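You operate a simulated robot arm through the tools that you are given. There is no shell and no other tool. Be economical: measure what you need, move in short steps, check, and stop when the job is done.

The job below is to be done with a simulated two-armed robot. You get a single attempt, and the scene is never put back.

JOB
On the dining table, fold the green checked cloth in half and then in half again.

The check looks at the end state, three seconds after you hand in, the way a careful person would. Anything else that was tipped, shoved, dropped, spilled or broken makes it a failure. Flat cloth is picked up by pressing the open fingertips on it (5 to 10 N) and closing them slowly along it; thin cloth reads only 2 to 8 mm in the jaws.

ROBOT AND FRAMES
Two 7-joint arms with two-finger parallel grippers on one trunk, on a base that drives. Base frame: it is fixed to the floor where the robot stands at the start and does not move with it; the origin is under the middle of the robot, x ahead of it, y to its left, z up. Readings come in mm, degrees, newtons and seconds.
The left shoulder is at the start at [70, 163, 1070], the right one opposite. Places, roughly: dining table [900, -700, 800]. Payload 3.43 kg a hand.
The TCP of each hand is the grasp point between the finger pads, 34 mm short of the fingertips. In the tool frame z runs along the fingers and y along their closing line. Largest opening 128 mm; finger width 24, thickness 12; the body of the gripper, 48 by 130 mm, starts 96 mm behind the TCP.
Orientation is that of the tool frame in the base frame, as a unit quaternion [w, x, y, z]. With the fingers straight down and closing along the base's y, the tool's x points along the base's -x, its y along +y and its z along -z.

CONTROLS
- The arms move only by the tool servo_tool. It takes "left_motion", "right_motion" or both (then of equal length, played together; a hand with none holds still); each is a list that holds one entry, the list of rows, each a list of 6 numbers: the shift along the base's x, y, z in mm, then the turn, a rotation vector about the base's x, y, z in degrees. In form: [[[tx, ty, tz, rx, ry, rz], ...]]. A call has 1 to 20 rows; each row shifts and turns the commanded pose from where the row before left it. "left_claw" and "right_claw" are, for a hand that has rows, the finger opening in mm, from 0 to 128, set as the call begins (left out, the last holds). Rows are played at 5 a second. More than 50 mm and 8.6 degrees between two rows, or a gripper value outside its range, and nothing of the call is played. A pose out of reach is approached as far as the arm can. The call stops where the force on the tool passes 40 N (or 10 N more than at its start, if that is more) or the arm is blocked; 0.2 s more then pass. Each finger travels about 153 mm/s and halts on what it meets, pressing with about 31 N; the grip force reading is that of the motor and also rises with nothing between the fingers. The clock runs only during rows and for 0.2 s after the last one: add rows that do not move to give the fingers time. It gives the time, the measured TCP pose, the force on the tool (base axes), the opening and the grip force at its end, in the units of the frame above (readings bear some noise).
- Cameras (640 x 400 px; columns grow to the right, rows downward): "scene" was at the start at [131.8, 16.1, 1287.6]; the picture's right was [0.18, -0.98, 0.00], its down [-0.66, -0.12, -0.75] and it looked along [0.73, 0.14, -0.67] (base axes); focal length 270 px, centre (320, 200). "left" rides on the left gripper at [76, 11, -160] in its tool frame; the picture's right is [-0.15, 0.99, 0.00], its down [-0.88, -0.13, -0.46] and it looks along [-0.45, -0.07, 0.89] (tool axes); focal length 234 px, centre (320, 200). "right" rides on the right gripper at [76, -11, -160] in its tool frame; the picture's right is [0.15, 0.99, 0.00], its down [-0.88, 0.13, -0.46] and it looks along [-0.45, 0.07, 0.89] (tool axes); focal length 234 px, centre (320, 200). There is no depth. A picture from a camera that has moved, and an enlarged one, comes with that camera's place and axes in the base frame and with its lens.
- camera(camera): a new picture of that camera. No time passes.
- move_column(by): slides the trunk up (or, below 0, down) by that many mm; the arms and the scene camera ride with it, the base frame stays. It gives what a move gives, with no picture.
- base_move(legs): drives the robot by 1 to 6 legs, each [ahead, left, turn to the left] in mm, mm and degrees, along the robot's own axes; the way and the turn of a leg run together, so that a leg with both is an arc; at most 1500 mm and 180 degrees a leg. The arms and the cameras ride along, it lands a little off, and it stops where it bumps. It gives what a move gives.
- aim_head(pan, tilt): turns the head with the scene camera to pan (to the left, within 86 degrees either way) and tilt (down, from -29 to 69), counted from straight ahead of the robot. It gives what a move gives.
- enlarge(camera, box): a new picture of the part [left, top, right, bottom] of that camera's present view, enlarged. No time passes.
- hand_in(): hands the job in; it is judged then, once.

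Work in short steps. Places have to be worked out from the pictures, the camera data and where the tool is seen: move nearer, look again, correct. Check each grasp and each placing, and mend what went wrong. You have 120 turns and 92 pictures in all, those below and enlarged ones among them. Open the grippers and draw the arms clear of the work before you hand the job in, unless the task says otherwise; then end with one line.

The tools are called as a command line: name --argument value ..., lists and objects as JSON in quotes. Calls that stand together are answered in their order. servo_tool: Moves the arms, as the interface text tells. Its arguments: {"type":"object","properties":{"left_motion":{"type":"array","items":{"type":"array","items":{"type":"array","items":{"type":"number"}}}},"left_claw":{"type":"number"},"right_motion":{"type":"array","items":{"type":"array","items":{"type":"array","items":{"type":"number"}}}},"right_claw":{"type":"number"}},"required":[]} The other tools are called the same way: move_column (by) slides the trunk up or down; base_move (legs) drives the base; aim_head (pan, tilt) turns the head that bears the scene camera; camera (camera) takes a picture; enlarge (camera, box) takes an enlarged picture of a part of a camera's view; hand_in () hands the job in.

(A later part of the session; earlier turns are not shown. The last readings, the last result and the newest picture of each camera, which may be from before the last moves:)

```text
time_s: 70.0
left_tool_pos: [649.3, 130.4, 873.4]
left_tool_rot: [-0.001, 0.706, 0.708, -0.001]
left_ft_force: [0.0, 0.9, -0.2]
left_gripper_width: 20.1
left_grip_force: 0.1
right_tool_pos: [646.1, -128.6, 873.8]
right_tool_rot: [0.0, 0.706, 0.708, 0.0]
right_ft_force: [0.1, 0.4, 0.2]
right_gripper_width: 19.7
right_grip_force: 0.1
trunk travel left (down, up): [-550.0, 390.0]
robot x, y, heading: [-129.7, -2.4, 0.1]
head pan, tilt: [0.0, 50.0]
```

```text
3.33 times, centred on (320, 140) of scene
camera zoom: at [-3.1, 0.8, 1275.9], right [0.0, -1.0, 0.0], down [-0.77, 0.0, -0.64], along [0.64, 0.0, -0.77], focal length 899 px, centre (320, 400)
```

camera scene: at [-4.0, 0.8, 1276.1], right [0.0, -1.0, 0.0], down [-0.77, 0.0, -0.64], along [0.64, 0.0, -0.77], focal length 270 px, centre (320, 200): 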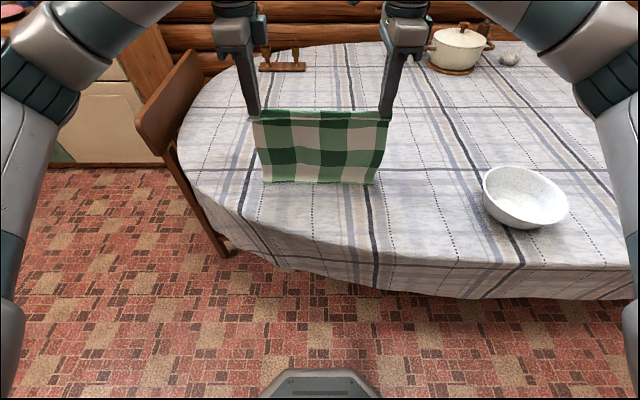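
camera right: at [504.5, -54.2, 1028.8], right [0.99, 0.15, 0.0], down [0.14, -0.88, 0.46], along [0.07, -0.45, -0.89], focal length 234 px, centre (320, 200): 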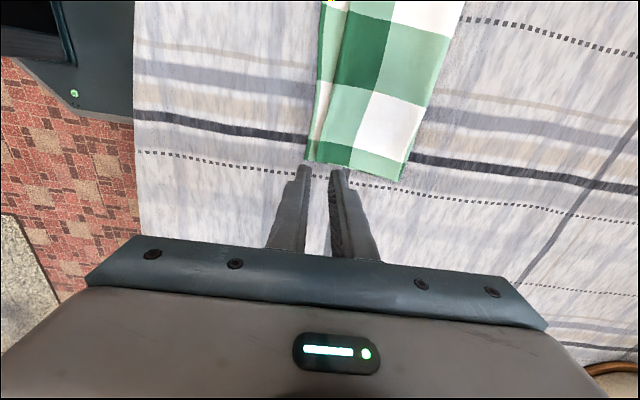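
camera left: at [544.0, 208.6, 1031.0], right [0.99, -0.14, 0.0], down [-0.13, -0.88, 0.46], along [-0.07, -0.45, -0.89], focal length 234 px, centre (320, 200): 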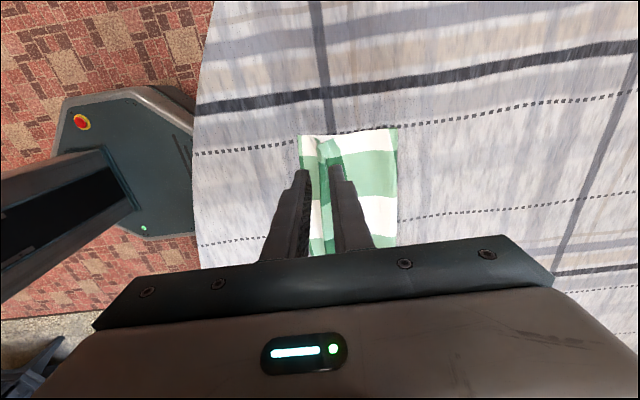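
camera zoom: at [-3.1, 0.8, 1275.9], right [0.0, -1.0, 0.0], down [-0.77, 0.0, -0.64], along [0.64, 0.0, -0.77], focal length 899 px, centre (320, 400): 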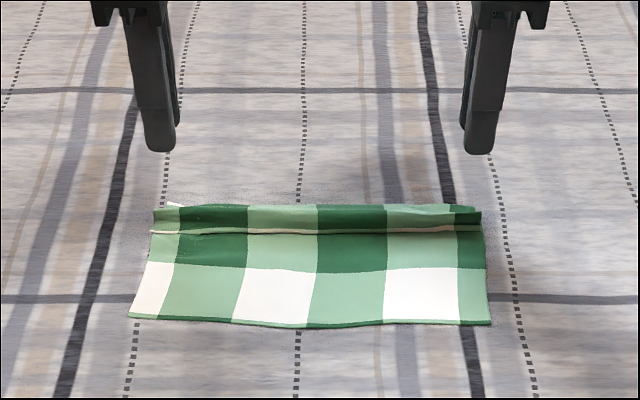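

The hem lies flat as a single layer: corners near (522,157) and (514,-138). I'll position both hands over it, 26 mm inside the edge, and come down to just above contact.

servo_tool --left_motion '[[[-34, 3, 0, 0, 0, 0], [-34, 3, 0, 0, 0, 0], [-33, 2, -20, 0, 0, 0], [0, 0, -25, 0, 0, 0], [0, 0, -25, 0, 0, 0], [0, 0, -13, 0, 0, 0], [0, 0, 0, 0, 0, 0]]]' --right_motion '[[[-36, 3, 0, 0, 0, 0], [-36, 2, 0, 0, 0, 0], [-34, 2, -20, 0, 0, 0], [0, 0, -25, 0, 0, 0], [0, 0, -25, 0, 0, 0], [0, 0, -13, 0, 0, 0], [0, 0, 0, 0, 0, 0]]]' --left_claw 26 --right_claw 26

enlarge --camera "left" --box '[240, 110, 400, 210]'

enlarge --camera "right" --box '[240, 110, 400, 210]'

```text
time_s: 71.6
left_tool_pos: [544.7, 137.7, 791.9]
left_tool_rot: [0.0, 0.707, 0.707, 0.001]
left_ft_force: [-0.1, -0.9, -0.2]
left_gripper_width: 26.0
left_grip_force: 0.1
right_tool_pos: [537.7, -121.0, 791.7]
right_tool_rot: [0.0, 0.705, 0.709, -0.001]
right_ft_force: [0.0, 0.2, -0.5]
right_gripper_width: 25.8
right_grip_force: 0.0
trunk travel left (down, up): [-550.0, 390.0]
robot x, y, heading: [-128.0, -3.5, 0.2]
head pan, tilt: [0.0, 50.0]
```

```text
4.00 times, centred on (320, 160) of left
camera zoom: at [556.8, 212.8, 952.1], right [0.99, -0.14, 0.0], down [-0.13, -0.88, 0.46], along [-0.07, -0.45, -0.89], focal length 937 px, centre (320, 360)
```

zoom: 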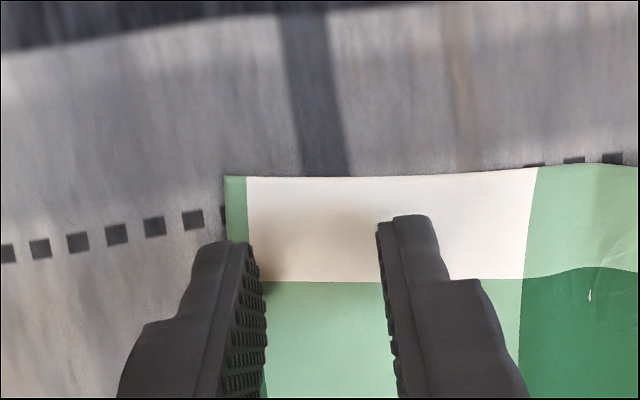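

```text
4.00 times, centred on (320, 160) of right
camera zoom: at [529.3, -44.9, 950.3], right [0.99, 0.15, 0.0], down [0.14, -0.88, 0.46], along [0.07, -0.45, -0.89], focal length 937 px, centre (320, 360)
```

zoom: 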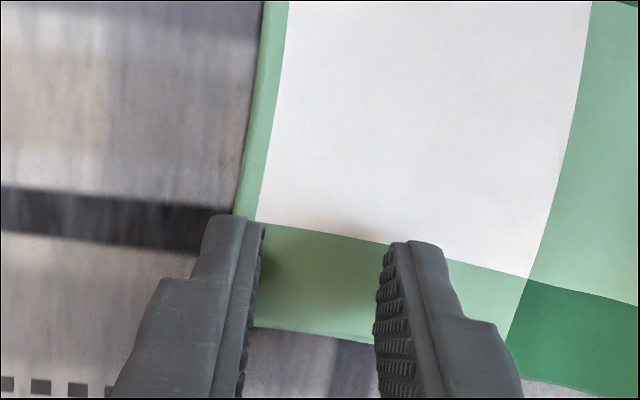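

Edges are at x≈527 (left) and 521 (right), so I'll shift inward 6–8 mm, then descend.

servo_tool --left_motion '[[[6, 0, 0, 0, 0, 0], [0, 0, -3, 0, 0, 0], [0, 0, -3, 0, 0, 0], [0, 0, 0, 0, 0, 0], [0, 0, 0, 0, 0, 0]]]' --right_motion '[[[8, -1, 0, 0, 0, 0], [0, 0, -3, 0, 0, 0], [0, 0, -3, 0, 0, 0], [0, 0, 0, 0, 0, 0], [0, 0, 0, 0, 0, 0]]]'

```text
time_s: 72.8
left_tool_pos: [552.5, 138.0, 785.5]
left_tool_rot: [0.0, 0.706, 0.708, 0.0]
left_ft_force: [0.4, -0.5, 0.2]
left_gripper_width: 26.0
left_grip_force: 0.1
right_tool_pos: [547.3, -123.0, 784.7]
right_tool_rot: [0.0, 0.705, 0.709, 0.0]
right_ft_force: [0.8, 0.0, 0.2]
right_gripper_width: 25.9
right_grip_force: 0.0
trunk travel left (down, up): [-550.0, 390.0]
robot x, y, heading: [-130.2, -1.2, 0.1]
head pan, tilt: [0.0, 50.0]
```

Not quite touching; down another 1.2 mm.

servo_tool --left_motion '[[[0, 0, -1.2, 0, 0, 0], [0, 0, 0, 0, 0, 0], [0, 0, 0, 0, 0, 0], [0, 0, 0, 0, 0, 0]]]' --right_motion '[[[0, 0, -1.2, 0, 0, 0], [0, 0, 0, 0, 0, 0], [0, 0, 0, 0, 0, 0], [0, 0, 0, 0, 0, 0]]]'

```text
time_s: 73.8
left_tool_pos: [551.1, 137.3, 785.0]
left_tool_rot: [0.0, 0.707, 0.707, 0.0]
left_ft_force: [0.6, 0.8, 0.8]
left_gripper_width: 25.8
left_grip_force: 0.1
right_tool_pos: [546.9, -122.2, 785.8]
right_tool_rot: [0.0, 0.705, 0.709, 0.001]
right_ft_force: [0.6, 0.5, 8.4]
right_gripper_width: 25.9
right_grip_force: 0.0
trunk travel left (down, up): [-550.0, 390.0]
robot x, y, heading: [-130.7, 2.7, 0.1]
head pan, tilt: [0.0, 50.0]
```

Right is at 8 N; left needs about 1 mm more. I'll then close in steps.

servo_tool --left_motion '[[[0, 0, -1.0, 0, 0, 0], [0, 0, 0, 0, 0, 0], [0, 0, 0, 0, 0, 0], [0, 0, 0, 0, 0, 0]]]'

servo_tool --left_motion '[[[0, 0, 0, 0, 0, 0], [0, 0, 0, 0, 0, 0]]]' --right_motion '[[[0, 0, 0, 0, 0, 0], [0, 0, 0, 0, 0, 0]]]' --left_claw 20 --right_claw 20

servo_tool --left_motion '[[[0, 0, 0, 0, 0, 0], [0, 0, 0, 0, 0, 0]]]' --right_motion '[[[0, 0, 0, 0, 0, 0], [0, 0, 0, 0, 0, 0]]]' --left_claw 14 --right_claw 14

servo_tool --left_motion '[[[0, 0, 0, 0, 0, 0], [0, 0, 0, 0, 0, 0]]]' --right_motion '[[[0, 0, 0, 0, 0, 0], [0, 0, 0, 0, 0, 0]]]' --left_claw 8 --right_claw 8

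servo_tool --left_motion '[[[0, 0, 0, 0, 0, 0], [0, 0, 0, 0, 0, 0], [0, 0, 0, 0, 0, 0]]]' --right_motion '[[[0, 0, 0, 0, 0, 0], [0, 0, 0, 0, 0, 0], [0, 0, 0, 0, 0, 0]]]' --left_claw 0 --right_claw 0

```text
time_s: 74.8
left_tool_pos: [551.7, 138.0, 784.3]
left_tool_rot: [0.0, 0.707, 0.708, 0.0]
left_ft_force: [1.3, 0.7, 7.4]
left_gripper_width: 26.1
left_grip_force: 0.1
right_tool_pos: [548.4, -122.9, 784.9]
right_tool_rot: [0.0, 0.706, 0.709, 0.001]
right_ft_force: [3.3, 0.3, 9.1]
right_gripper_width: 25.4
right_grip_force: 0.0
trunk travel left (down, up): [-550.0, 390.0]
robot x, y, heading: [-131.2, 2.9, -0.0]
head pan, tilt: [0.0, 50.0]
```

```text
time_s: 75.4
left_tool_pos: [551.6, 137.8, 784.6]
left_tool_rot: [0.001, 0.707, 0.707, 0.001]
left_ft_force: [0.6, -0.7, 7.4]
left_gripper_width: 18.3
left_grip_force: 0.0
right_tool_pos: [546.5, -122.8, 784.7]
right_tool_rot: [0.001, 0.705, 0.709, 0.001]
right_ft_force: [0.8, 1.0, 8.5]
right_gripper_width: 18.2
right_grip_force: 0.0
trunk travel left (down, up): [-550.0, 390.0]
robot x, y, heading: [-126.5, -3.1, -0.1]
head pan, tilt: [0.0, 50.0]
```

```text
time_s: 76.0
left_tool_pos: [551.7, 138.0, 784.4]
left_tool_rot: [0.002, 0.706, 0.708, 0.0]
left_ft_force: [0.4, -1.3, 7.7]
left_gripper_width: 12.8
left_grip_force: 0.0
right_tool_pos: [544.8, -123.1, 785.5]
right_tool_rot: [0.0, 0.705, 0.709, 0.001]
right_ft_force: [2.1, 1.0, 8.3]
right_gripper_width: 11.9
right_grip_force: 0.1
trunk travel left (down, up): [-550.0, 390.0]
robot x, y, heading: [-130.3, 0.1, -0.0]
head pan, tilt: [0.0, 50.0]
```

```text
time_s: 76.6
left_tool_pos: [551.7, 138.1, 785.6]
left_tool_rot: [0.001, 0.707, 0.708, 0.0]
left_ft_force: [0.0, 0.8, 8.6]
left_gripper_width: 6.3
left_grip_force: 0.1
right_tool_pos: [546.5, -122.6, 784.1]
right_tool_rot: [0.001, 0.705, 0.709, 0.001]
right_ft_force: [0.9, -0.4, 7.0]
right_gripper_width: 6.3
right_grip_force: 0.1
trunk travel left (down, up): [-550.0, 390.0]
robot x, y, heading: [-128.7, 2.1, -0.1]
head pan, tilt: [0.0, 50.0]
```

```text
time_s: 77.4
left_tool_pos: [551.7, 136.8, 785.4]
left_tool_rot: [0.001, 0.707, 0.708, 0.001]
left_ft_force: [-1.3, -0.5, 8.4]
left_gripper_width: 1.8
left_grip_force: 31.4
right_tool_pos: [546.6, -122.8, 786.0]
right_tool_rot: [0.001, 0.706, 0.709, 0.002]
right_ft_force: [0.3, -0.1, 7.2]
right_gripper_width: 1.7
right_grip_force: 30.9
trunk travel left (down, up): [-550.0, 390.0]
robot x, y, heading: [-131.2, 1.8, 0.0]
head pan, tilt: [0.0, 50.0]
```

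Clean single-ridge grips. I'll lift to full hang and check.

servo_tool --left_motion '[[[0, 0, 15, 0, 0, 0], [3, 0, 20, 0, 0, 0], [3, 0, 20, 0, 0, 0], [4, 0, 20, 0, 0, 0], [5, 0, 20, 0, 0, 0], [5, 0, 20, 0, 0, 0], [5, 0, 20, 0, 0, 0], [5, 0, 20, 0, 0, 0], [5, 0, 20, 0, 0, 0], [5, 0, 20, 0, 0, 0], [0, 0, 20, 0, 0, 0], [0, 0, 20, 0, 0, 0], [0, 0, 20, 0, 0, 0], [0, 0, 10, 0, 0, 0], [0, 0, 0, 0, 0, 0], [0, 0, 0, 0, 0, 0], [0, 0, 0, 0, 0, 0]]]' --right_motion '[[[0, 0, 15, 0, 0, 0], [4, 0, 20, 0, 0, 0], [4, 0, 20, 0, 0, 0], [5, 0, 20, 0, 0, 0], [5, 0, 20, 0, 0, 0], [5, 0, 20, 0, 0, 0], [5, 0, 20, 0, 0, 0], [5, 0, 20, 0, 0, 0], [6, 0, 20, 0, 0, 0], [6, 0, 20, 0, 0, 0], [0, 0, 20, 0, 0, 0], [0, 0, 20, 0, 0, 0], [0, 0, 20, 0, 0, 0], [0, 0, 10, 0, 0, 0], [0, 0, 0, 0, 0, 0], [0, 0, 0, 0, 0, 0], [0, 0, 0, 0, 0, 0]]]'

camera --camera "scene"

```text
time_s: 81.0
left_tool_pos: [591.9, 136.6, 1049.0]
left_tool_rot: [-0.001, 0.707, 0.708, 0.0]
left_ft_force: [-0.1, 0.1, 0.6]
left_gripper_width: 1.7
left_grip_force: 30.6
right_tool_pos: [592.0, -121.5, 1048.9]
right_tool_rot: [0.0, 0.705, 0.709, 0.0]
right_ft_force: [0.2, -0.2, 1.0]
right_gripper_width: 2.0
right_grip_force: 30.6
trunk travel left (down, up): [-550.0, 390.0]
robot x, y, heading: [-133.4, 2.2, 0.1]
head pan, tilt: [0.0, 50.0]
```

```text
37 pictures are left
camera scene: at [-3.6, 0.8, 1276.0], right [0.0, -1.0, 0.0], down [-0.77, 0.0, -0.64], along [0.64, 0.0, -0.77], focal length 270 px, centre (320, 200)
```

scene: 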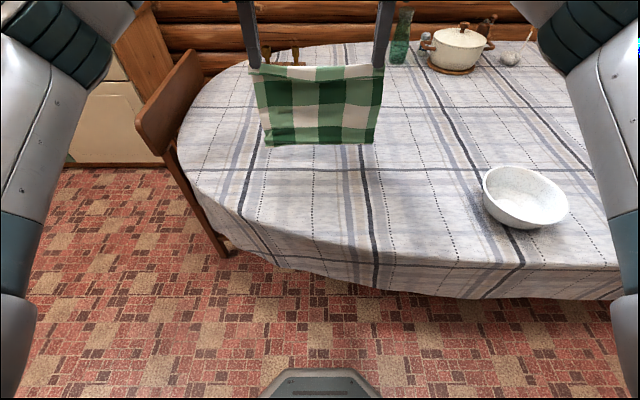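

Fully hanging and unfolded. I'll move back to x≈500 and lower until the bottom edge touches.

servo_tool --left_motion '[[[-6, 0, 0, 0, 0, 0], [-10, 0, 0, 0, 0, 0], [-10, 0, 0, 0, 0, 0], [-10, 0, 0, 0, 0, 0], [-10, 0, 0, 0, 0, 0], [-10, 0, 0, 0, 0, 0], [-10, 0, 0, 0, 0, 0], [-10, 0, 0, 0, 0, 0], [-9, 0, 0, 0, 0, 0], [-5, 0, 0, 0, 0, 0], [-2, 0, 0, 0, 0, 0], [0, 0, 0, 0, 0, 0], [0, 0, 0, 0, 0, 0], [0, 0, -12, 0, 0, 0], [0, 0, -12, 0, 0, 0], [0, 0, -12, 0, 0, 0], [0, 0, -8, 0, 0, 0], [0, 0, -4, 0, 0, 0], [0, 0, 0, 0, 0, 0]]]' --right_motion '[[[-6, 0, 0, 0, 0, 0], [-10, 0, 0, 0, 0, 0], [-10, 0, 0, 0, 0, 0], [-10, 0, 0, 0, 0, 0], [-10, 0, 0, 0, 0, 0], [-10, 0, 0, 0, 0, 0], [-10, 0, 0, 0, 0, 0], [-10, 0, 0, 0, 0, 0], [-9, 0, 0, 0, 0, 0], [-5, 0, 0, 0, 0, 0], [-2, 0, 0, 0, 0, 0], [0, 0, 0, 0, 0, 0], [0, 0, 0, 0, 0, 0], [0, 0, -12, 0, 0, 0], [0, 0, -12, 0, 0, 0], [0, 0, -12, 0, 0, 0], [0, 0, -8, 0, 0, 0], [0, 0, -4, 0, 0, 0], [0, 0, 0, 0, 0, 0]]]'

enlarge --camera "scene" --box '[224, 90, 416, 210]'

```text
time_s: 85.0
left_tool_pos: [499.0, 137.8, 1000.3]
left_tool_rot: [0.0, 0.707, 0.707, 0.0]
left_ft_force: [0.3, 1.1, 0.7]
left_gripper_width: 1.8
left_grip_force: 30.5
right_tool_pos: [501.7, -123.3, 1001.1]
right_tool_rot: [0.0, 0.706, 0.709, -0.001]
right_ft_force: [-0.3, 0.6, -0.6]
right_gripper_width: 2.1
right_grip_force: 31.2
trunk travel left (down, up): [-550.0, 390.0]
robot x, y, heading: [-125.7, 2.9, 0.1]
head pan, tilt: [0.0, 50.0]
```

```text
3.33 times, centred on (320, 150) of scene
camera zoom: at [-3.8, 0.8, 1276.1], right [0.0, -1.0, 0.0], down [-0.77, 0.0, -0.64], along [0.64, 0.0, -0.77], focal length 899 px, centre (320, 367)
```

zoom: 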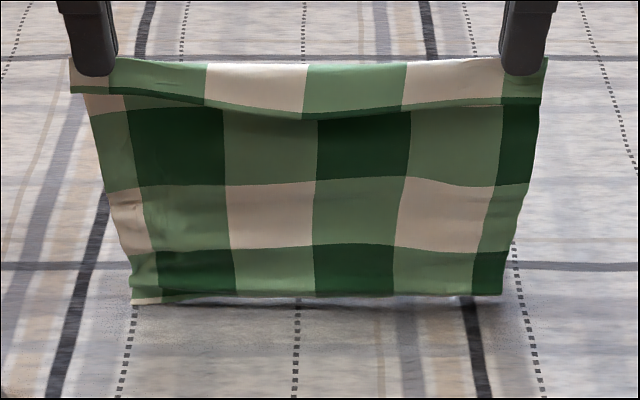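

The bottom border may be bent slightly. I'll raise a touch to free it, then lay the lower half moving away (+x), going further out this time.

servo_tool --left_motion '[[[0, 0, 12, 0, 0, 0], [0, 0, 0, 0, 0, 0], [22, 0, -10, 0, 0, 0], [20, 0, -3, 0, 0, 0], [20, 0, -10, 0, 0, 0], [15, 0, -12, 0, 0, 0], [15, 0, -13, 0, 0, 0], [15, 0, -16, 0, 0, 0], [15, 0, -19, 0, 0, 0], [15, 0, -20, 0, 0, 0], [10, 0, -22, 0, 0, 0], [8, 0, -20, 0, 0, 0], [3, 0, -15, 0, 0, 0], [0, 0, 0, 0, 0, 0], [0, 0, 0, 0, 0, 0]]]' --right_motion '[[[0, 0, 12, 0, 0, 0], [0, 0, 0, 0, 0, 0], [20, 0, -10, 0, 0, 0], [20, 0, -3, 0, 0, 0], [20, 0, -10, 0, 0, 0], [15, 0, -12, 0, 0, 0], [15, 0, -13, 0, 0, 0], [15, 0, -16, 0, 0, 0], [15, 0, -19, 0, 0, 0], [15, 0, -20, 0, 0, 0], [10, 0, -22, 0, 0, 0], [8, 0, -20, 0, 0, 0], [3, 0, -15, 0, 0, 0], [0, 0, 0, 0, 0, 0], [0, 0, 0, 0, 0, 0]]]'

enlarge --camera "scene" --box '[224, 90, 416, 210]'

```text
time_s: 88.2
left_tool_pos: [658.7, 136.7, 852.0]
left_tool_rot: [0.0, 0.706, 0.708, 0.0]
left_ft_force: [0.0, -0.5, 0.3]
left_gripper_width: 1.8
left_grip_force: 31.6
right_tool_pos: [654.8, -122.8, 853.0]
right_tool_rot: [0.0, 0.705, 0.709, 0.001]
right_ft_force: [-0.3, -0.1, 0.0]
right_gripper_width: 1.7
right_grip_force: 30.4
trunk travel left (down, up): [-550.0, 390.0]
robot x, y, heading: [-130.5, 2.1, -0.0]
head pan, tilt: [0.0, 50.0]
```

```text
3.33 times, centred on (320, 150) of scene
camera zoom: at [-3.5, 0.8, 1276.0], right [0.0, -1.0, 0.0], down [-0.77, 0.0, -0.64], along [0.64, 0.0, -0.77], focal length 899 px, centre (320, 367)
```

zoom: 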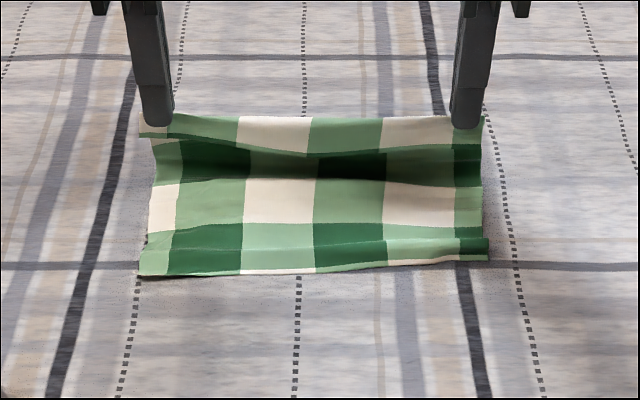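

The hem border is out now; the hem sits at x≈532 (left) and 550 (right). I'll lay a bit further out, then fold back with the hands skewed to match. I'll overshoot slightly at height, then drop in moving +x so the tail trails outward.

servo_tool --left_motion '[[[8, 0, -3, 0, 0, 0], [8, 0, -3, 0, 0, 0], [7, 0, -3, 0, 0, 0], [0, 0, 0, 0, 0, 0], [-10, 0, 15, 0, 0, 0], [-15, 0, 10, 0, 0, 0], [-20, 0, 3, 0, 0, 0], [-20, 0, -6, 0, 0, 0], [-20, 0, -12, 0, 0, 0], [-17, 0, -14, 0, 0, 0], [-16, 0, -14, 0, 0, 0], [-12, 0, -12, 0, 0, 0], [-8, 0, -8, 0, 0, 0], [0, 0, 0, 0, 0, 0], [0, 0, 0, 0, 0, 0]]]' --right_motion '[[[15, 0, -3, 0, 0, 0], [15, 0, -3, 0, 0, 0], [15, 0, -4, 0, 0, 0], [0, 0, 0, 0, 0, 0], [-10, 0, 15, 0, 0, 0], [-15, 0, 10, 0, 0, 0], [-20, 0, 3, 0, 0, 0], [-20, 0, -6, 0, 0, 0], [-20, 0, -12, 0, 0, 0], [-17, 0, -14, 0, 0, 0], [-16, 0, -14, 0, 0, 0], [-12, 0, -12, 0, 0, 0], [-8, 0, -8, 0, 0, 0], [0, 0, 0, 0, 0, 0], [0, 0, 0, 0, 0, 0]]]'

enlarge --camera "scene" --box '[224, 90, 416, 210]'

enlarge --camera "left" --box '[200, 90, 440, 240]'

```text
time_s: 91.4
left_tool_pos: [543.8, 139.3, 806.1]
left_tool_rot: [0.0, 0.706, 0.708, 0.0]
left_ft_force: [-0.3, -0.3, -1.2]
left_gripper_width: 1.8
left_grip_force: 31.4
right_tool_pos: [559.4, -124.5, 804.5]
right_tool_rot: [0.0, 0.706, 0.708, 0.0]
right_ft_force: [-0.9, 0.4, -0.2]
right_gripper_width: 1.8
right_grip_force: 30.9
right hand out of reach, approached as far as the arm can: row 3
trunk travel left (down, up): [-550.0, 390.0]
robot x, y, heading: [-129.2, 1.2, -0.1]
head pan, tilt: [0.0, 50.0]
```

```text
3.33 times, centred on (320, 150) of scene
camera zoom: at [-3.8, 0.8, 1276.0], right [0.0, -1.0, 0.0], down [-0.77, 0.0, -0.64], along [0.64, 0.0, -0.77], focal length 899 px, centre (320, 367)
```

zoom: 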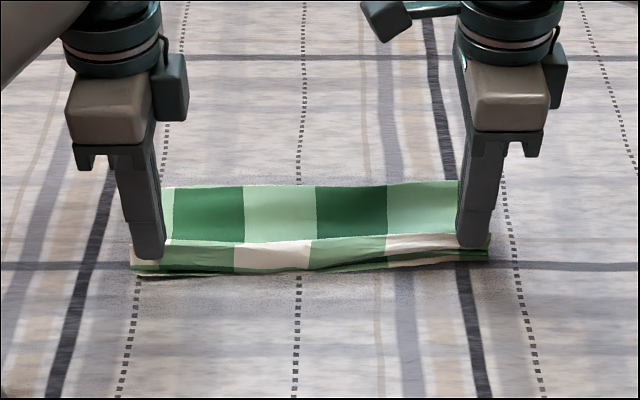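

```text
2.67 times, centred on (320, 165) of left
camera zoom: at [554.8, 213.1, 966.6], right [0.99, -0.14, 0.0], down [-0.13, -0.88, 0.46], along [-0.07, -0.45, -0.89], focal length 624 px, centre (320, 293)
```

zoom: 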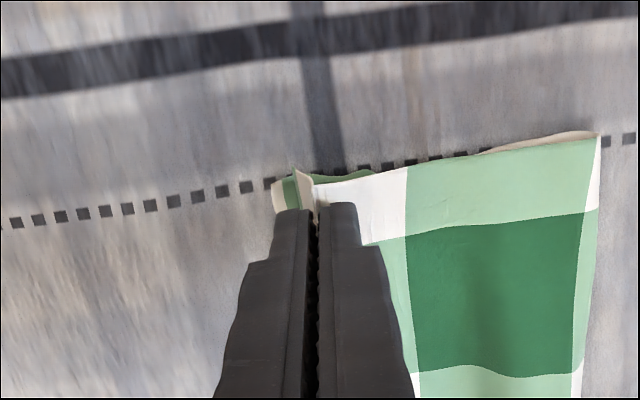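

Very good: the top is taut, with the tail hanging just over the hem. Now the small +x descent to seat the edge, then release.

servo_tool --left_motion '[[[1, 0, -5, 0, 0, 0], [3, 0, -6, 0, 0, 0], [5, 0, -5, 0, 0, 0], [5, 0, -2, 0, 0, 0], [0, 0, 0, 0, 0, 0], [0, 0, 0, 0, 0, 0]]]' --right_motion '[[[1, 0, -5, 0, 0, 0], [3, 0, -6, 0, 0, 0], [5, 0, -5, 0, 0, 0], [5, 0, -1, 0, 0, 0], [0, 0, 0, 0, 0, 0], [0, 0, 0, 0, 0, 0]]]'

enlarge --camera "scene" --box '[240, 120, 400, 220]'

```text
time_s: 92.8
left_tool_pos: [557.6, 137.4, 787.5]
left_tool_rot: [0.0, 0.706, 0.708, 0.0]
left_ft_force: [0.2, -0.6, -0.1]
left_gripper_width: 1.8
left_grip_force: 30.5
right_tool_pos: [575.0, -123.4, 787.5]
right_tool_rot: [0.001, 0.705, 0.709, 0.0]
right_ft_force: [-0.5, 1.0, 0.5]
right_gripper_width: 1.8
right_grip_force: 30.8
trunk travel left (down, up): [-550.0, 390.0]
robot x, y, heading: [-128.7, -3.0, 0.0]
head pan, tilt: [0.0, 50.0]
```

```text
4.00 times, centred on (320, 170) of scene
camera zoom: at [-3.8, 0.8, 1276.0], right [0.0, -1.0, 0.0], down [-0.77, 0.0, -0.64], along [0.64, 0.0, -0.77], focal length 1079 px, centre (320, 320)
```

zoom: 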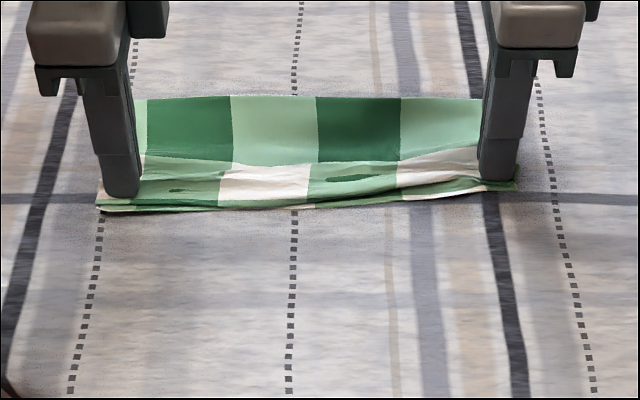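

The top edge looks flush with the hem. Release gently and rise.

servo_tool --left_motion '[[[0, 0, 0, 0, 0, 0], [0, 0, 0, 0, 0, 0], [0, 0, 3, 0, 0, 0], [0, 0, 5, 0, 0, 0], [0, 0, 10, 0, 0, 0], [0, 0, 20, 0, 0, 0], [0, 0, 40, 0, 0, 0], [0, 40, 20, 0, 0, 0], [0, 40, 0, 0, 0, 0]]]' --right_motion '[[[0, 0, 0, 0, 0, 0], [0, 0, 0, 0, 0, 0], [0, 0, 3, 0, 0, 0], [0, 0, 5, 0, 0, 0], [0, 0, 10, 0, 0, 0], [0, 0, 20, 0, 0, 0], [0, 0, 40, 0, 0, 0], [0, -40, 20, 0, 0, 0], [0, -40, 0, 0, 0, 0]]]' --left_claw 14 --right_claw 14

enlarge --camera "scene" --box '[240, 120, 400, 220]'

enlarge --camera "left" --box '[160, 100, 480, 300]'

```text
time_s: 94.8
left_tool_pos: [557.4, 218.1, 885.3]
left_tool_rot: [0.0, 0.707, 0.707, 0.0]
left_ft_force: [0.1, -1.0, 0.1]
left_gripper_width: 13.7
left_grip_force: 0.1
right_tool_pos: [573.5, -203.5, 886.0]
right_tool_rot: [-0.001, 0.705, 0.709, 0.0]
right_ft_force: [-0.9, 0.6, 0.2]
right_gripper_width: 14.0
right_grip_force: 0.0
trunk travel left (down, up): [-550.0, 390.0]
robot x, y, heading: [-128.1, -0.1, 0.0]
head pan, tilt: [0.0, 50.0]
```

```text
4.00 times, centred on (320, 170) of scene
camera zoom: at [-4.0, 0.7, 1276.1], right [0.0, -1.0, 0.0], down [-0.77, 0.0, -0.64], along [0.64, 0.0, -0.77], focal length 1079 px, centre (320, 320)
```

zoom: 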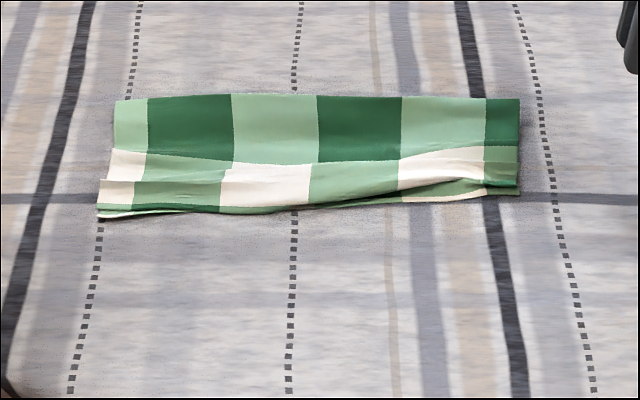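

```text
2.00 times, centred on (320, 200) of left
camera zoom: at [568.3, 293.5, 1046.9], right [0.99, -0.15, 0.0], down [-0.13, -0.88, 0.46], along [-0.07, -0.45, -0.89], focal length 468 px, centre (320, 200)
```

zoom: 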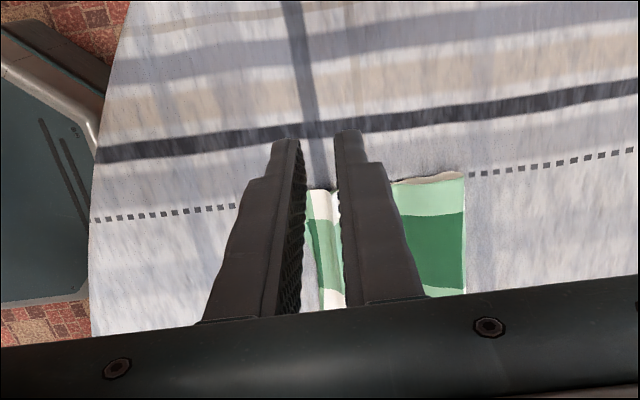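

The half fold came out well: a flat strip, x≈530–640, y≈-145…153. For the second fold (left end over right) both hands need to work side by side at the left end. So I'll drive around to a 45° position at the near-left, first raising the hands and pre-turning the wrists.

servo_tool --left_motion '[[[-5, 0, 8, 0, 0, -2.8], [-5, 0, 8, 0, 0, -2.8], [-5, 0, 8, 0, 0, -2.8], [-5, 0, 8, 0, 0, -2.8], [-5, 0, 8, 0, 0, -2.8], [-5, 0, 8, 0, 0, -2.8], [-5, 0, 8, 0, 0, -2.8], [-5, 0, 8, 0, 0, -2.8], [-5, 0, 8, 0, 0, -2.8], [-5, 0, 8, 0, 0, -2.8], [-5, 0, 8, 0, 0, -2.8], [-5, 0, 8, 0, 0, -2.8], [-5, 0, 8, 0, 0, -2.8], [-5, 0, 8, 0, 0, -2.8], [-5, 0, 8, 0, 0, -2.8], [-5, 0, 8, 0, 0, -3]]]' --right_motion '[[[-5, 0, 8, 0, 0, 8.4], [-5, 0, 8, 0, 0, 8.4], [-5, 0, 8, 0, 0, 8.4], [-5, 0, 8, 0, 0, 8.4], [-5, 0, 8, 0, 0, 8.4], [-5, 0, 8, 0, 0, 8.4], [-5, 0, 8, 0, 0, 8.4], [-5, 0, 8, 0, 0, 8.4], [-5, 0, 8, 0, 0, 8.4], [-5, 0, 8, 0, 0, 8.4], [-5, 0, 8, 0, 0, 8.4], [-5, 0, 8, 0, 0, 8.4], [-5, 0, 8, 0, 0, 8.4], [-5, 0, 8, 0, 0, 8.4], [-5, 0, 8, 0, 0, 8.4], [-5, 0, 8, 0, 0, 8.5]]]'

base_move --legs '[[-50, 560, 0], [0, 0, -45]]'

aim_head --pan 0 --tilt 45

camera --camera "scene"

```text
time_s: 98.2
left_tool_pos: [476.8, 217.8, 1012.1]
left_tool_rot: [0.0, 0.924, 0.383, -0.001]
left_ft_force: [0.0, -0.3, -0.4]
left_gripper_width: 13.9
left_grip_force: 0.2
right_tool_pos: [493.3, -204.0, 1013.4]
right_tool_rot: [0.0, -0.382, 0.924, 0.001]
right_ft_force: [0.4, 0.6, 0.7]
right_gripper_width: 13.9
right_grip_force: 0.0
trunk travel left (down, up): [-550.0, 390.0]
robot x, y, heading: [-129.6, -1.7, 0.1]
head pan, tilt: [0.0, 50.0]
```

```text
time_s: 103.5
left_tool_pos: [402.9, 284.6, 1013.2]
left_tool_rot: [0.001, 1.0, 0.0, -0.001]
left_ft_force: [0.1, -0.3, -0.5]
left_gripper_width: 13.8
left_grip_force: 0.0
right_tool_pos: [116.7, -24.7, 1014.4]
right_tool_rot: [-0.001, 0.002, 1.0, 0.001]
right_ft_force: [0.5, -0.1, 0.5]
right_gripper_width: 13.9
right_grip_force: 0.0
trunk travel left (down, up): [-550.0, 390.0]
robot x, y, heading: [-180.1, 559.7, -45.2]
head pan, tilt: [0.0, 50.0]
```

```text
time_s: 104.2
left_tool_pos: [403.4, 285.9, 1013.7]
left_tool_rot: [-0.001, 1.0, 0.001, 0.001]
left_ft_force: [0.2, 0.5, -0.8]
left_gripper_width: 14.0
left_grip_force: 0.1
right_tool_pos: [117.6, -24.4, 1013.7]
right_tool_rot: [0.0, 0.002, 1.0, 0.0]
right_ft_force: [0.0, 0.4, 0.3]
right_gripper_width: 13.8
right_grip_force: 0.0
trunk travel left (down, up): [-550.0, 390.0]
robot x, y, heading: [-180.7, 558.0, -44.9]
head pan, tilt: [0.0, 45.0]
```

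```text
29 pictures are left
camera scene: at [-88.6, 468.2, 1282.9], right [-0.71, -0.71, 0.0], down [-0.5, 0.5, -0.71], along [0.5, -0.5, -0.71], focal length 270 px, centre (320, 200)
```

scene: 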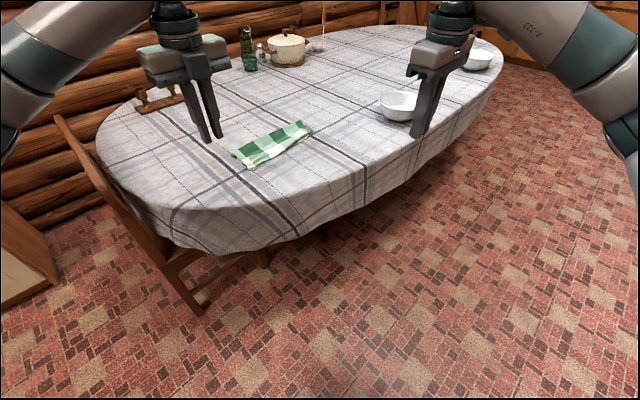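

Wrists cope with this. The way is clear, so I'll drive about 340 mm in +x (diagonal in robot axes) to come within comfortable reach.

base_move --legs '[[240, 240, 0]]'

servo_tool --left_motion '[[[-12, -13, -12, 0, 0, 0], [-12, -13, -12, 0, 0, 0], [-12, -13, -12, 0, 0, 0], [-12, -13, -12, 0, 0, 0], [-12, -13, -12, 0, 0, 0], [-12, -13, -12, 0, 0, 0], [-12, -13, -12, 0, 0, 0], [-12, -13, -12, 0, 0, 0], [0, 0, 0, 0, 0, 0]]]' --right_motion '[[[10, 20, -12, 0, 0, 0], [10, 20, -12, 0, 0, 0], [10, 20, -12, 0, 0, 0], [10, 20, -12, 0, 0, 0], [10, 20, -12, 0, 0, 0], [10, 20, -12, 0, 0, 0], [10, 20, -12, 0, 0, 0], [10, 20, -12, 0, 0, 0], [0, 0, 0, 0, 0, 0]]]' --left_claw 40 --right_claw 40

camera --camera "scene"

```text
time_s: 106.4
left_tool_pos: [743.3, 282.9, 1014.1]
left_tool_rot: [0.0, 1.0, 0.0, -0.001]
left_ft_force: [-0.3, 1.0, 0.2]
left_gripper_width: 13.7
left_grip_force: 0.1
right_tool_pos: [458.3, -27.3, 1014.0]
right_tool_rot: [0.0, 0.001, 1.0, 0.0]
right_ft_force: [-0.3, -0.4, 0.6]
right_gripper_width: 14.1
right_grip_force: 0.1
trunk travel left (down, up): [-550.0, 390.0]
robot x, y, heading: [157.3, 561.4, -45.0]
head pan, tilt: [0.0, 45.0]
```

```text
time_s: 108.4
left_tool_pos: [646.6, 179.8, 917.6]
left_tool_rot: [0.0, 1.0, 0.002, 0.001]
left_ft_force: [-0.5, -0.2, -0.4]
left_gripper_width: 39.6
left_grip_force: 0.1
right_tool_pos: [535.4, 133.0, 918.7]
right_tool_rot: [0.001, 0.002, 1.0, 0.0]
right_ft_force: [1.0, -0.6, 0.4]
right_gripper_width: 39.9
right_grip_force: 0.0
trunk travel left (down, up): [-550.0, 390.0]
robot x, y, heading: [160.7, 555.5, -44.9]
head pan, tilt: [0.0, 45.0]
```

```text
28 pictures are left
camera scene: at [250.9, 466.3, 1283.0], right [-0.71, -0.71, 0.0], down [-0.5, 0.5, -0.71], along [0.5, -0.5, -0.71], focal length 270 px, centre (320, 200)
```

scene: 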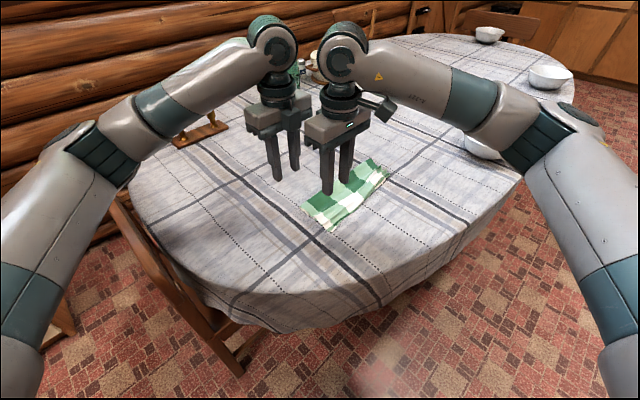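

The strip's left end has corners (528,154) and (641,147). I'll position the hands with the outer fingers beyond the end edge (opening 40) so closing pushes both layers together, and keep 100 mm between the wrists.

servo_tool --left_motion '[[[-3, -15, -20, 0, 0, 0], [-3, -15, -20, 0, 0, 0], [-3, -15, -20, 0, 0, 0], [-1.5, -1, -30, 0, 0, 0], [0, 0, -30, 0, 0, 0], [0, 0, 0, 0, 0, 0]]]' --right_motion '[[[0, 2, -20, 0, 0, 0], [0, 2, -20, 0, 0, 0], [-1, 2, -20, 0, 0, 0], [0, 1, -30, 0, 0, 0], [0, 0, -30, 0, 0, 0], [0, 0, 0, 0, 0, 0]]]'

camera --camera "right"

enlarge --camera "left" --box '[200, 90, 440, 240]'

```text
time_s: 109.8
left_tool_pos: [636.9, 135.2, 797.9]
left_tool_rot: [0.0, 1.0, 0.001, 0.0]
left_ft_force: [0.9, -0.4, -0.5]
left_gripper_width: 40.1
left_grip_force: 0.1
right_tool_pos: [535.1, 139.6, 797.5]
right_tool_rot: [0.0, 0.001, 1.0, 0.0]
right_ft_force: [-0.6, 0.1, -0.5]
right_gripper_width: 40.0
right_grip_force: 0.0
trunk travel left (down, up): [-550.0, 390.0]
robot x, y, heading: [158.1, 560.6, -44.9]
head pan, tilt: [0.0, 45.0]
```

```text
27 pictures are left
camera right: at [461.0, 130.2, 956.8], right [-0.14, 0.99, 0.0], down [0.88, 0.13, 0.46], along [0.45, 0.07, -0.89], focal length 234 px, centre (320, 200)
```

right: 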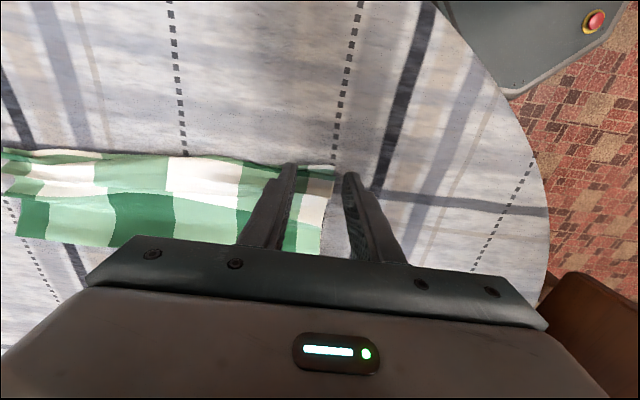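

```text
2.67 times, centred on (320, 165) of left
camera zoom: at [711.5, 122.6, 958.1], right [-0.14, -0.99, 0.0], down [-0.88, 0.13, 0.46], along [-0.45, 0.07, -0.89], focal length 624 px, centre (320, 293)
```

zoom: 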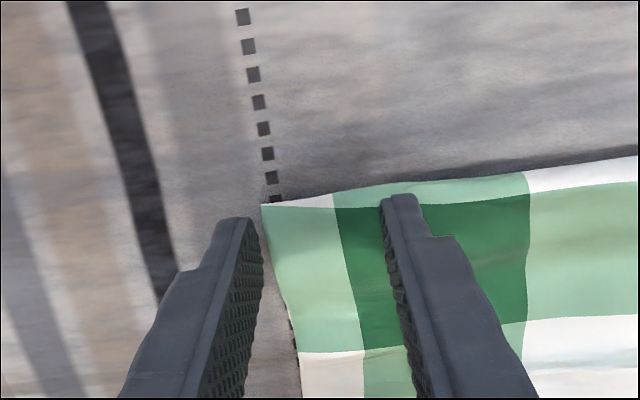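

Edge is at y≈153. I'll move left +4 mm in y, then descend to contact (outer tips on the table at TCP z≈785).

servo_tool --left_motion '[[[0, 4, 0, 0, 0, 0], [0, 0, -4, 0, 0, 0], [0, 0, -4, 0, 0, 0], [0, 0, -3, 0, 0, 0], [0, 0, 0, 0, 0, 0], [0, 0, 0, 0, 0, 0]]]' --right_motion '[[[0, 1, 0, 0, 0, 0], [0, 0, -4, 0, 0, 0], [0, 0, -4, 0, 0, 0], [0, 0, -3, 0, 0, 0], [0, 0, 0, 0, 0, 0], [0, 0, 0, 0, 0, 0]]]'

servo_tool --left_motion '[[[0, 0, -1.2, 0, 0, 0], [0, 0, 0, 0, 0, 0], [0, 0, 0, 0, 0, 0]]]' --right_motion '[[[0, 0, -1.2, 0, 0, 0], [0, 0, 0, 0, 0, 0], [0, 0, 0, 0, 0, 0]]]'

```text
time_s: 111.2
left_tool_pos: [635.8, 137.2, 787.3]
left_tool_rot: [0.0, 1.0, 0.001, -0.001]
left_ft_force: [0.4, 0.7, 0.2]
left_gripper_width: 39.9
left_grip_force: 0.0
right_tool_pos: [535.2, 141.5, 787.0]
right_tool_rot: [-0.001, 0.001, 1.0, 0.001]
right_ft_force: [-0.3, 0.2, -0.7]
right_gripper_width: 40.0
right_grip_force: 0.2
trunk travel left (down, up): [-550.0, 390.0]
robot x, y, heading: [158.5, 553.5, -45.1]
head pan, tilt: [0.0, 45.0]
```

```text
time_s: 112.0
left_tool_pos: [636.4, 137.5, 785.1]
left_tool_rot: [0.0, 1.0, 0.0, 0.0]
left_ft_force: [0.1, 0.1, 2.4]
left_gripper_width: 39.5
left_grip_force: 0.0
right_tool_pos: [536.1, 140.5, 786.3]
right_tool_rot: [-0.001, 0.001, 1.0, -0.001]
right_ft_force: [-0.5, 0.4, 0.8]
right_gripper_width: 39.9
right_grip_force: 0.0
trunk travel left (down, up): [-550.0, 390.0]
robot x, y, heading: [160.7, 558.0, -45.1]
head pan, tilt: [0.0, 45.0]
```

Light contact, so I'll press about 1 mm more.

servo_tool --left_motion '[[[0, 0, -1, 0, 0, 0], [0, 0, 0, 0, 0, 0], [0, 0, 0, 0, 0, 0]]]' --right_motion '[[[0, 0, -1.2, 0, 0, 0], [0, 0, 0, 0, 0, 0], [0, 0, 0, 0, 0, 0]]]'

servo_tool --left_motion '[[[0, 0, 0, 0, 0, 0], [0, 0, 0, 0, 0, 0]]]' --right_motion '[[[0, 0, 0, 0, 0, 0], [0, 0, 0, 0, 0, 0]]]' --left_claw 34 --right_claw 34

servo_tool --left_motion '[[[0, 0, 0, 0, 0, 0], [0, 0, 0, 0, 0, 0]]]' --right_motion '[[[0, 0, 0, 0, 0, 0], [0, 0, 0, 0, 0, 0]]]' --left_claw 28 --right_claw 28

servo_tool --left_motion '[[[0, 0, 0, 0, 0, 0], [0, 0, 0, 0, 0, 0]]]' --right_motion '[[[0, 0, 0, 0, 0, 0], [0, 0, 0, 0, 0, 0]]]' --left_claw 22 --right_claw 22

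enlarge --camera "left" --box '[240, 110, 400, 210]'

enlarge --camera "right" --box '[240, 110, 400, 210]'

```text
time_s: 112.8
left_tool_pos: [636.8, 138.2, 785.2]
left_tool_rot: [0.001, 1.0, 0.0, 0.001]
left_ft_force: [0.7, -0.4, 5.1]
left_gripper_width: 40.0
left_grip_force: 0.1
right_tool_pos: [535.0, 141.1, 786.2]
right_tool_rot: [0.001, 0.002, 1.0, 0.0]
right_ft_force: [-0.1, -0.7, 5.0]
right_gripper_width: 40.4
right_grip_force: 0.7
trunk travel left (down, up): [-550.0, 390.0]
robot x, y, heading: [159.3, 558.6, -45.1]
head pan, tilt: [0.0, 45.0]
```

```text
time_s: 113.4
left_tool_pos: [635.3, 138.8, 784.5]
left_tool_rot: [0.001, 1.0, 0.0, 0.001]
left_ft_force: [0.5, -2.3, 5.9]
left_gripper_width: 35.6
left_grip_force: 0.9
right_tool_pos: [535.1, 143.3, 785.8]
right_tool_rot: [0.001, 0.001, 1.0, -0.001]
right_ft_force: [0.1, 2.3, 8.2]
right_gripper_width: 32.5
right_grip_force: 0.1
trunk travel left (down, up): [-550.0, 390.0]
robot x, y, heading: [158.7, 560.4, -44.8]
head pan, tilt: [0.0, 45.0]
```

```text
time_s: 114.0
left_tool_pos: [636.5, 138.5, 784.7]
left_tool_rot: [0.0, 1.0, 0.001, 0.001]
left_ft_force: [-1.3, 2.2, 7.2]
left_gripper_width: 26.9
left_grip_force: 0.2
right_tool_pos: [534.8, 143.0, 785.2]
right_tool_rot: [0.001, 0.001, 1.0, -0.002]
right_ft_force: [0.8, 1.6, 7.6]
right_gripper_width: 27.1
right_grip_force: 0.0
trunk travel left (down, up): [-550.0, 390.0]
robot x, y, heading: [159.7, 561.9, -44.8]
head pan, tilt: [0.0, 45.0]
```

```text
time_s: 114.6
left_tool_pos: [635.6, 139.3, 784.3]
left_tool_rot: [0.0, 1.0, 0.0, 0.0]
left_ft_force: [-0.3, 2.9, 6.5]
left_gripper_width: 21.1
left_grip_force: 0.1
right_tool_pos: [534.2, 141.6, 785.4]
right_tool_rot: [0.001, 0.0, 1.0, 0.0]
right_ft_force: [-0.2, 1.7, 6.6]
right_gripper_width: 20.7
right_grip_force: 0.1
trunk travel left (down, up): [-550.0, 390.0]
robot x, y, heading: [160.7, 557.1, -44.7]
head pan, tilt: [0.0, 45.0]
```

```text
4.00 times, centred on (320, 160) of left
camera zoom: at [711.5, 126.9, 945.9], right [-0.14, -0.99, 0.0], down [-0.88, 0.13, 0.45], along [-0.45, 0.07, -0.89], focal length 937 px, centre (320, 360)
```

zoom: 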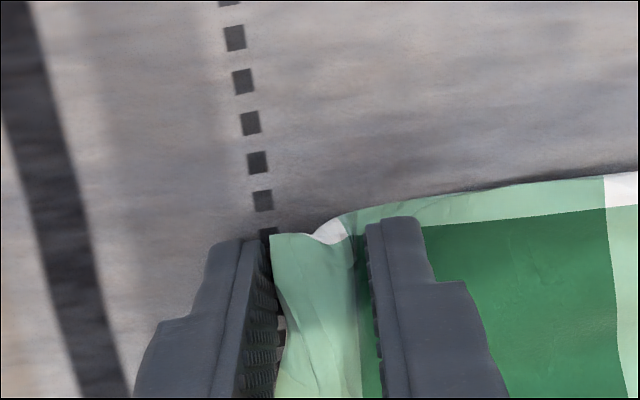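

```text
4.00 times, centred on (320, 160) of right
camera zoom: at [460.9, 132.2, 944.4], right [-0.14, 0.99, 0.0], down [0.88, 0.13, 0.46], along [0.45, 0.06, -0.89], focal length 937 px, centre (320, 360)
```

zoom: 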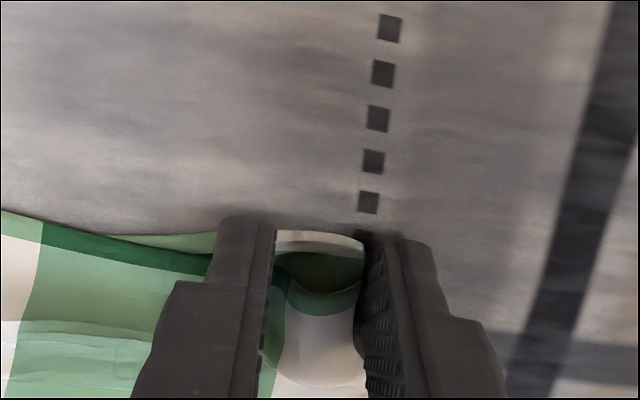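

It works: both layers are arching up between the fingers. Continue closing.

servo_tool --left_motion '[[[0, 0, 0, 0, 0, 0], [0, 0, 0, 0, 0, 0]]]' --right_motion '[[[0, 0, 0, 0, 0, 0], [0, 0, 0, 0, 0, 0]]]' --left_claw 16 --right_claw 16

servo_tool --left_motion '[[[0, 0, 0, 0, 0, 0], [0, 0, 0, 0, 0, 0]]]' --right_motion '[[[0, 0, 0, 0, 0, 0], [0, 0, 0, 0, 0, 0]]]' --left_claw 10 --right_claw 10

servo_tool --left_motion '[[[0, 0, 0, 0, 0, 0], [0, 0, 0, 0, 0, 0]]]' --right_motion '[[[0, 0, 0, 0, 0, 0], [0, 0, 0, 0, 0, 0]]]' --left_claw 5 --right_claw 5

servo_tool --left_motion '[[[0, 0, 0, 0, 0, 0], [0, 0, 0, 0, 0, 0], [0, 0, 0, 0, 0, 0], [0, 0, 10, 0, 0, 0], [0, -3, 15, 0, 0, 0], [0, -3, 15, 0, 0, 0], [0, 0, 0, 0, 0, 0]]]' --right_motion '[[[0, 0, 0, 0, 0, 0], [0, 0, 0, 0, 0, 0], [0, 0, 0, 0, 0, 0], [0, 0, 10, 0, 0, 0], [0, -3, 15, 0, 0, 0], [0, -3, 15, 0, 0, 0], [0, 0, 0, 0, 0, 0]]]' --left_claw 0 --right_claw 0

enlarge --camera "right" --box '[200, 100, 440, 250]'

```text
time_s: 115.2
left_tool_pos: [636.1, 138.7, 784.0]
left_tool_rot: [0.0, 1.0, 0.001, 0.001]
left_ft_force: [-0.6, 1.3, 6.7]
left_gripper_width: 14.9
left_grip_force: 0.0
right_tool_pos: [535.6, 142.6, 786.3]
right_tool_rot: [0.0, 0.001, 1.0, -0.001]
right_ft_force: [-1.1, 1.7, 6.6]
right_gripper_width: 15.0
right_grip_force: 0.1
trunk travel left (down, up): [-550.0, 390.0]
robot x, y, heading: [162.9, 558.4, -44.8]
head pan, tilt: [0.0, 45.0]
```

```text
time_s: 115.8
left_tool_pos: [636.1, 137.8, 785.3]
left_tool_rot: [0.001, 1.0, 0.001, 0.001]
left_ft_force: [-0.8, 2.4, 6.0]
left_gripper_width: 8.9
left_grip_force: 0.0
right_tool_pos: [535.3, 142.8, 786.0]
right_tool_rot: [0.001, 0.001, 1.0, -0.001]
right_ft_force: [-0.2, 1.3, 6.7]
right_gripper_width: 9.1
right_grip_force: 0.1
trunk travel left (down, up): [-550.0, 390.0]
robot x, y, heading: [160.6, 558.9, -44.8]
head pan, tilt: [0.0, 45.0]
```

```text
time_s: 116.4
left_tool_pos: [635.6, 136.9, 785.0]
left_tool_rot: [0.002, 1.0, 0.001, 0.001]
left_ft_force: [0.1, 0.7, 6.9]
left_gripper_width: 5.4
left_grip_force: 0.7
right_tool_pos: [535.7, 141.0, 785.9]
right_tool_rot: [0.002, 0.001, 1.0, -0.001]
right_ft_force: [-0.2, -1.1, 7.4]
right_gripper_width: 5.3
right_grip_force: 0.2
trunk travel left (down, up): [-550.0, 390.0]
robot x, y, heading: [161.2, 553.9, -45.0]
head pan, tilt: [0.0, 45.0]
```

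```text
time_s: 118.0
left_tool_pos: [637.3, 130.0, 823.2]
left_tool_rot: [0.0, 1.0, 0.001, 0.0]
left_ft_force: [-0.7, 0.8, -0.3]
left_gripper_width: 2.8
left_grip_force: 31.5
right_tool_pos: [536.1, 135.2, 826.0]
right_tool_rot: [0.001, 0.001, 1.0, 0.0]
right_ft_force: [-0.2, -0.2, -0.5]
right_gripper_width: 2.4
right_grip_force: 31.0
trunk travel left (down, up): [-550.0, 390.0]
robot x, y, heading: [158.1, 556.7, -44.6]
head pan, tilt: [0.0, 45.0]
```

```text
2.67 times, centred on (320, 175) of right
camera zoom: at [462.3, 124.9, 984.1], right [-0.14, 0.99, 0.0], down [0.88, 0.13, 0.46], along [0.45, 0.07, -0.89], focal length 624 px, centre (320, 267)
```

zoom: 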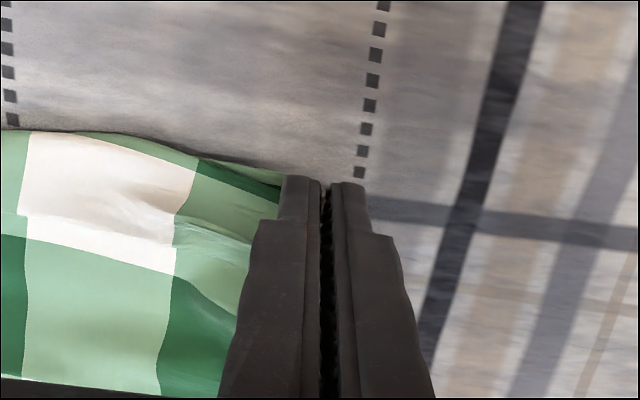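

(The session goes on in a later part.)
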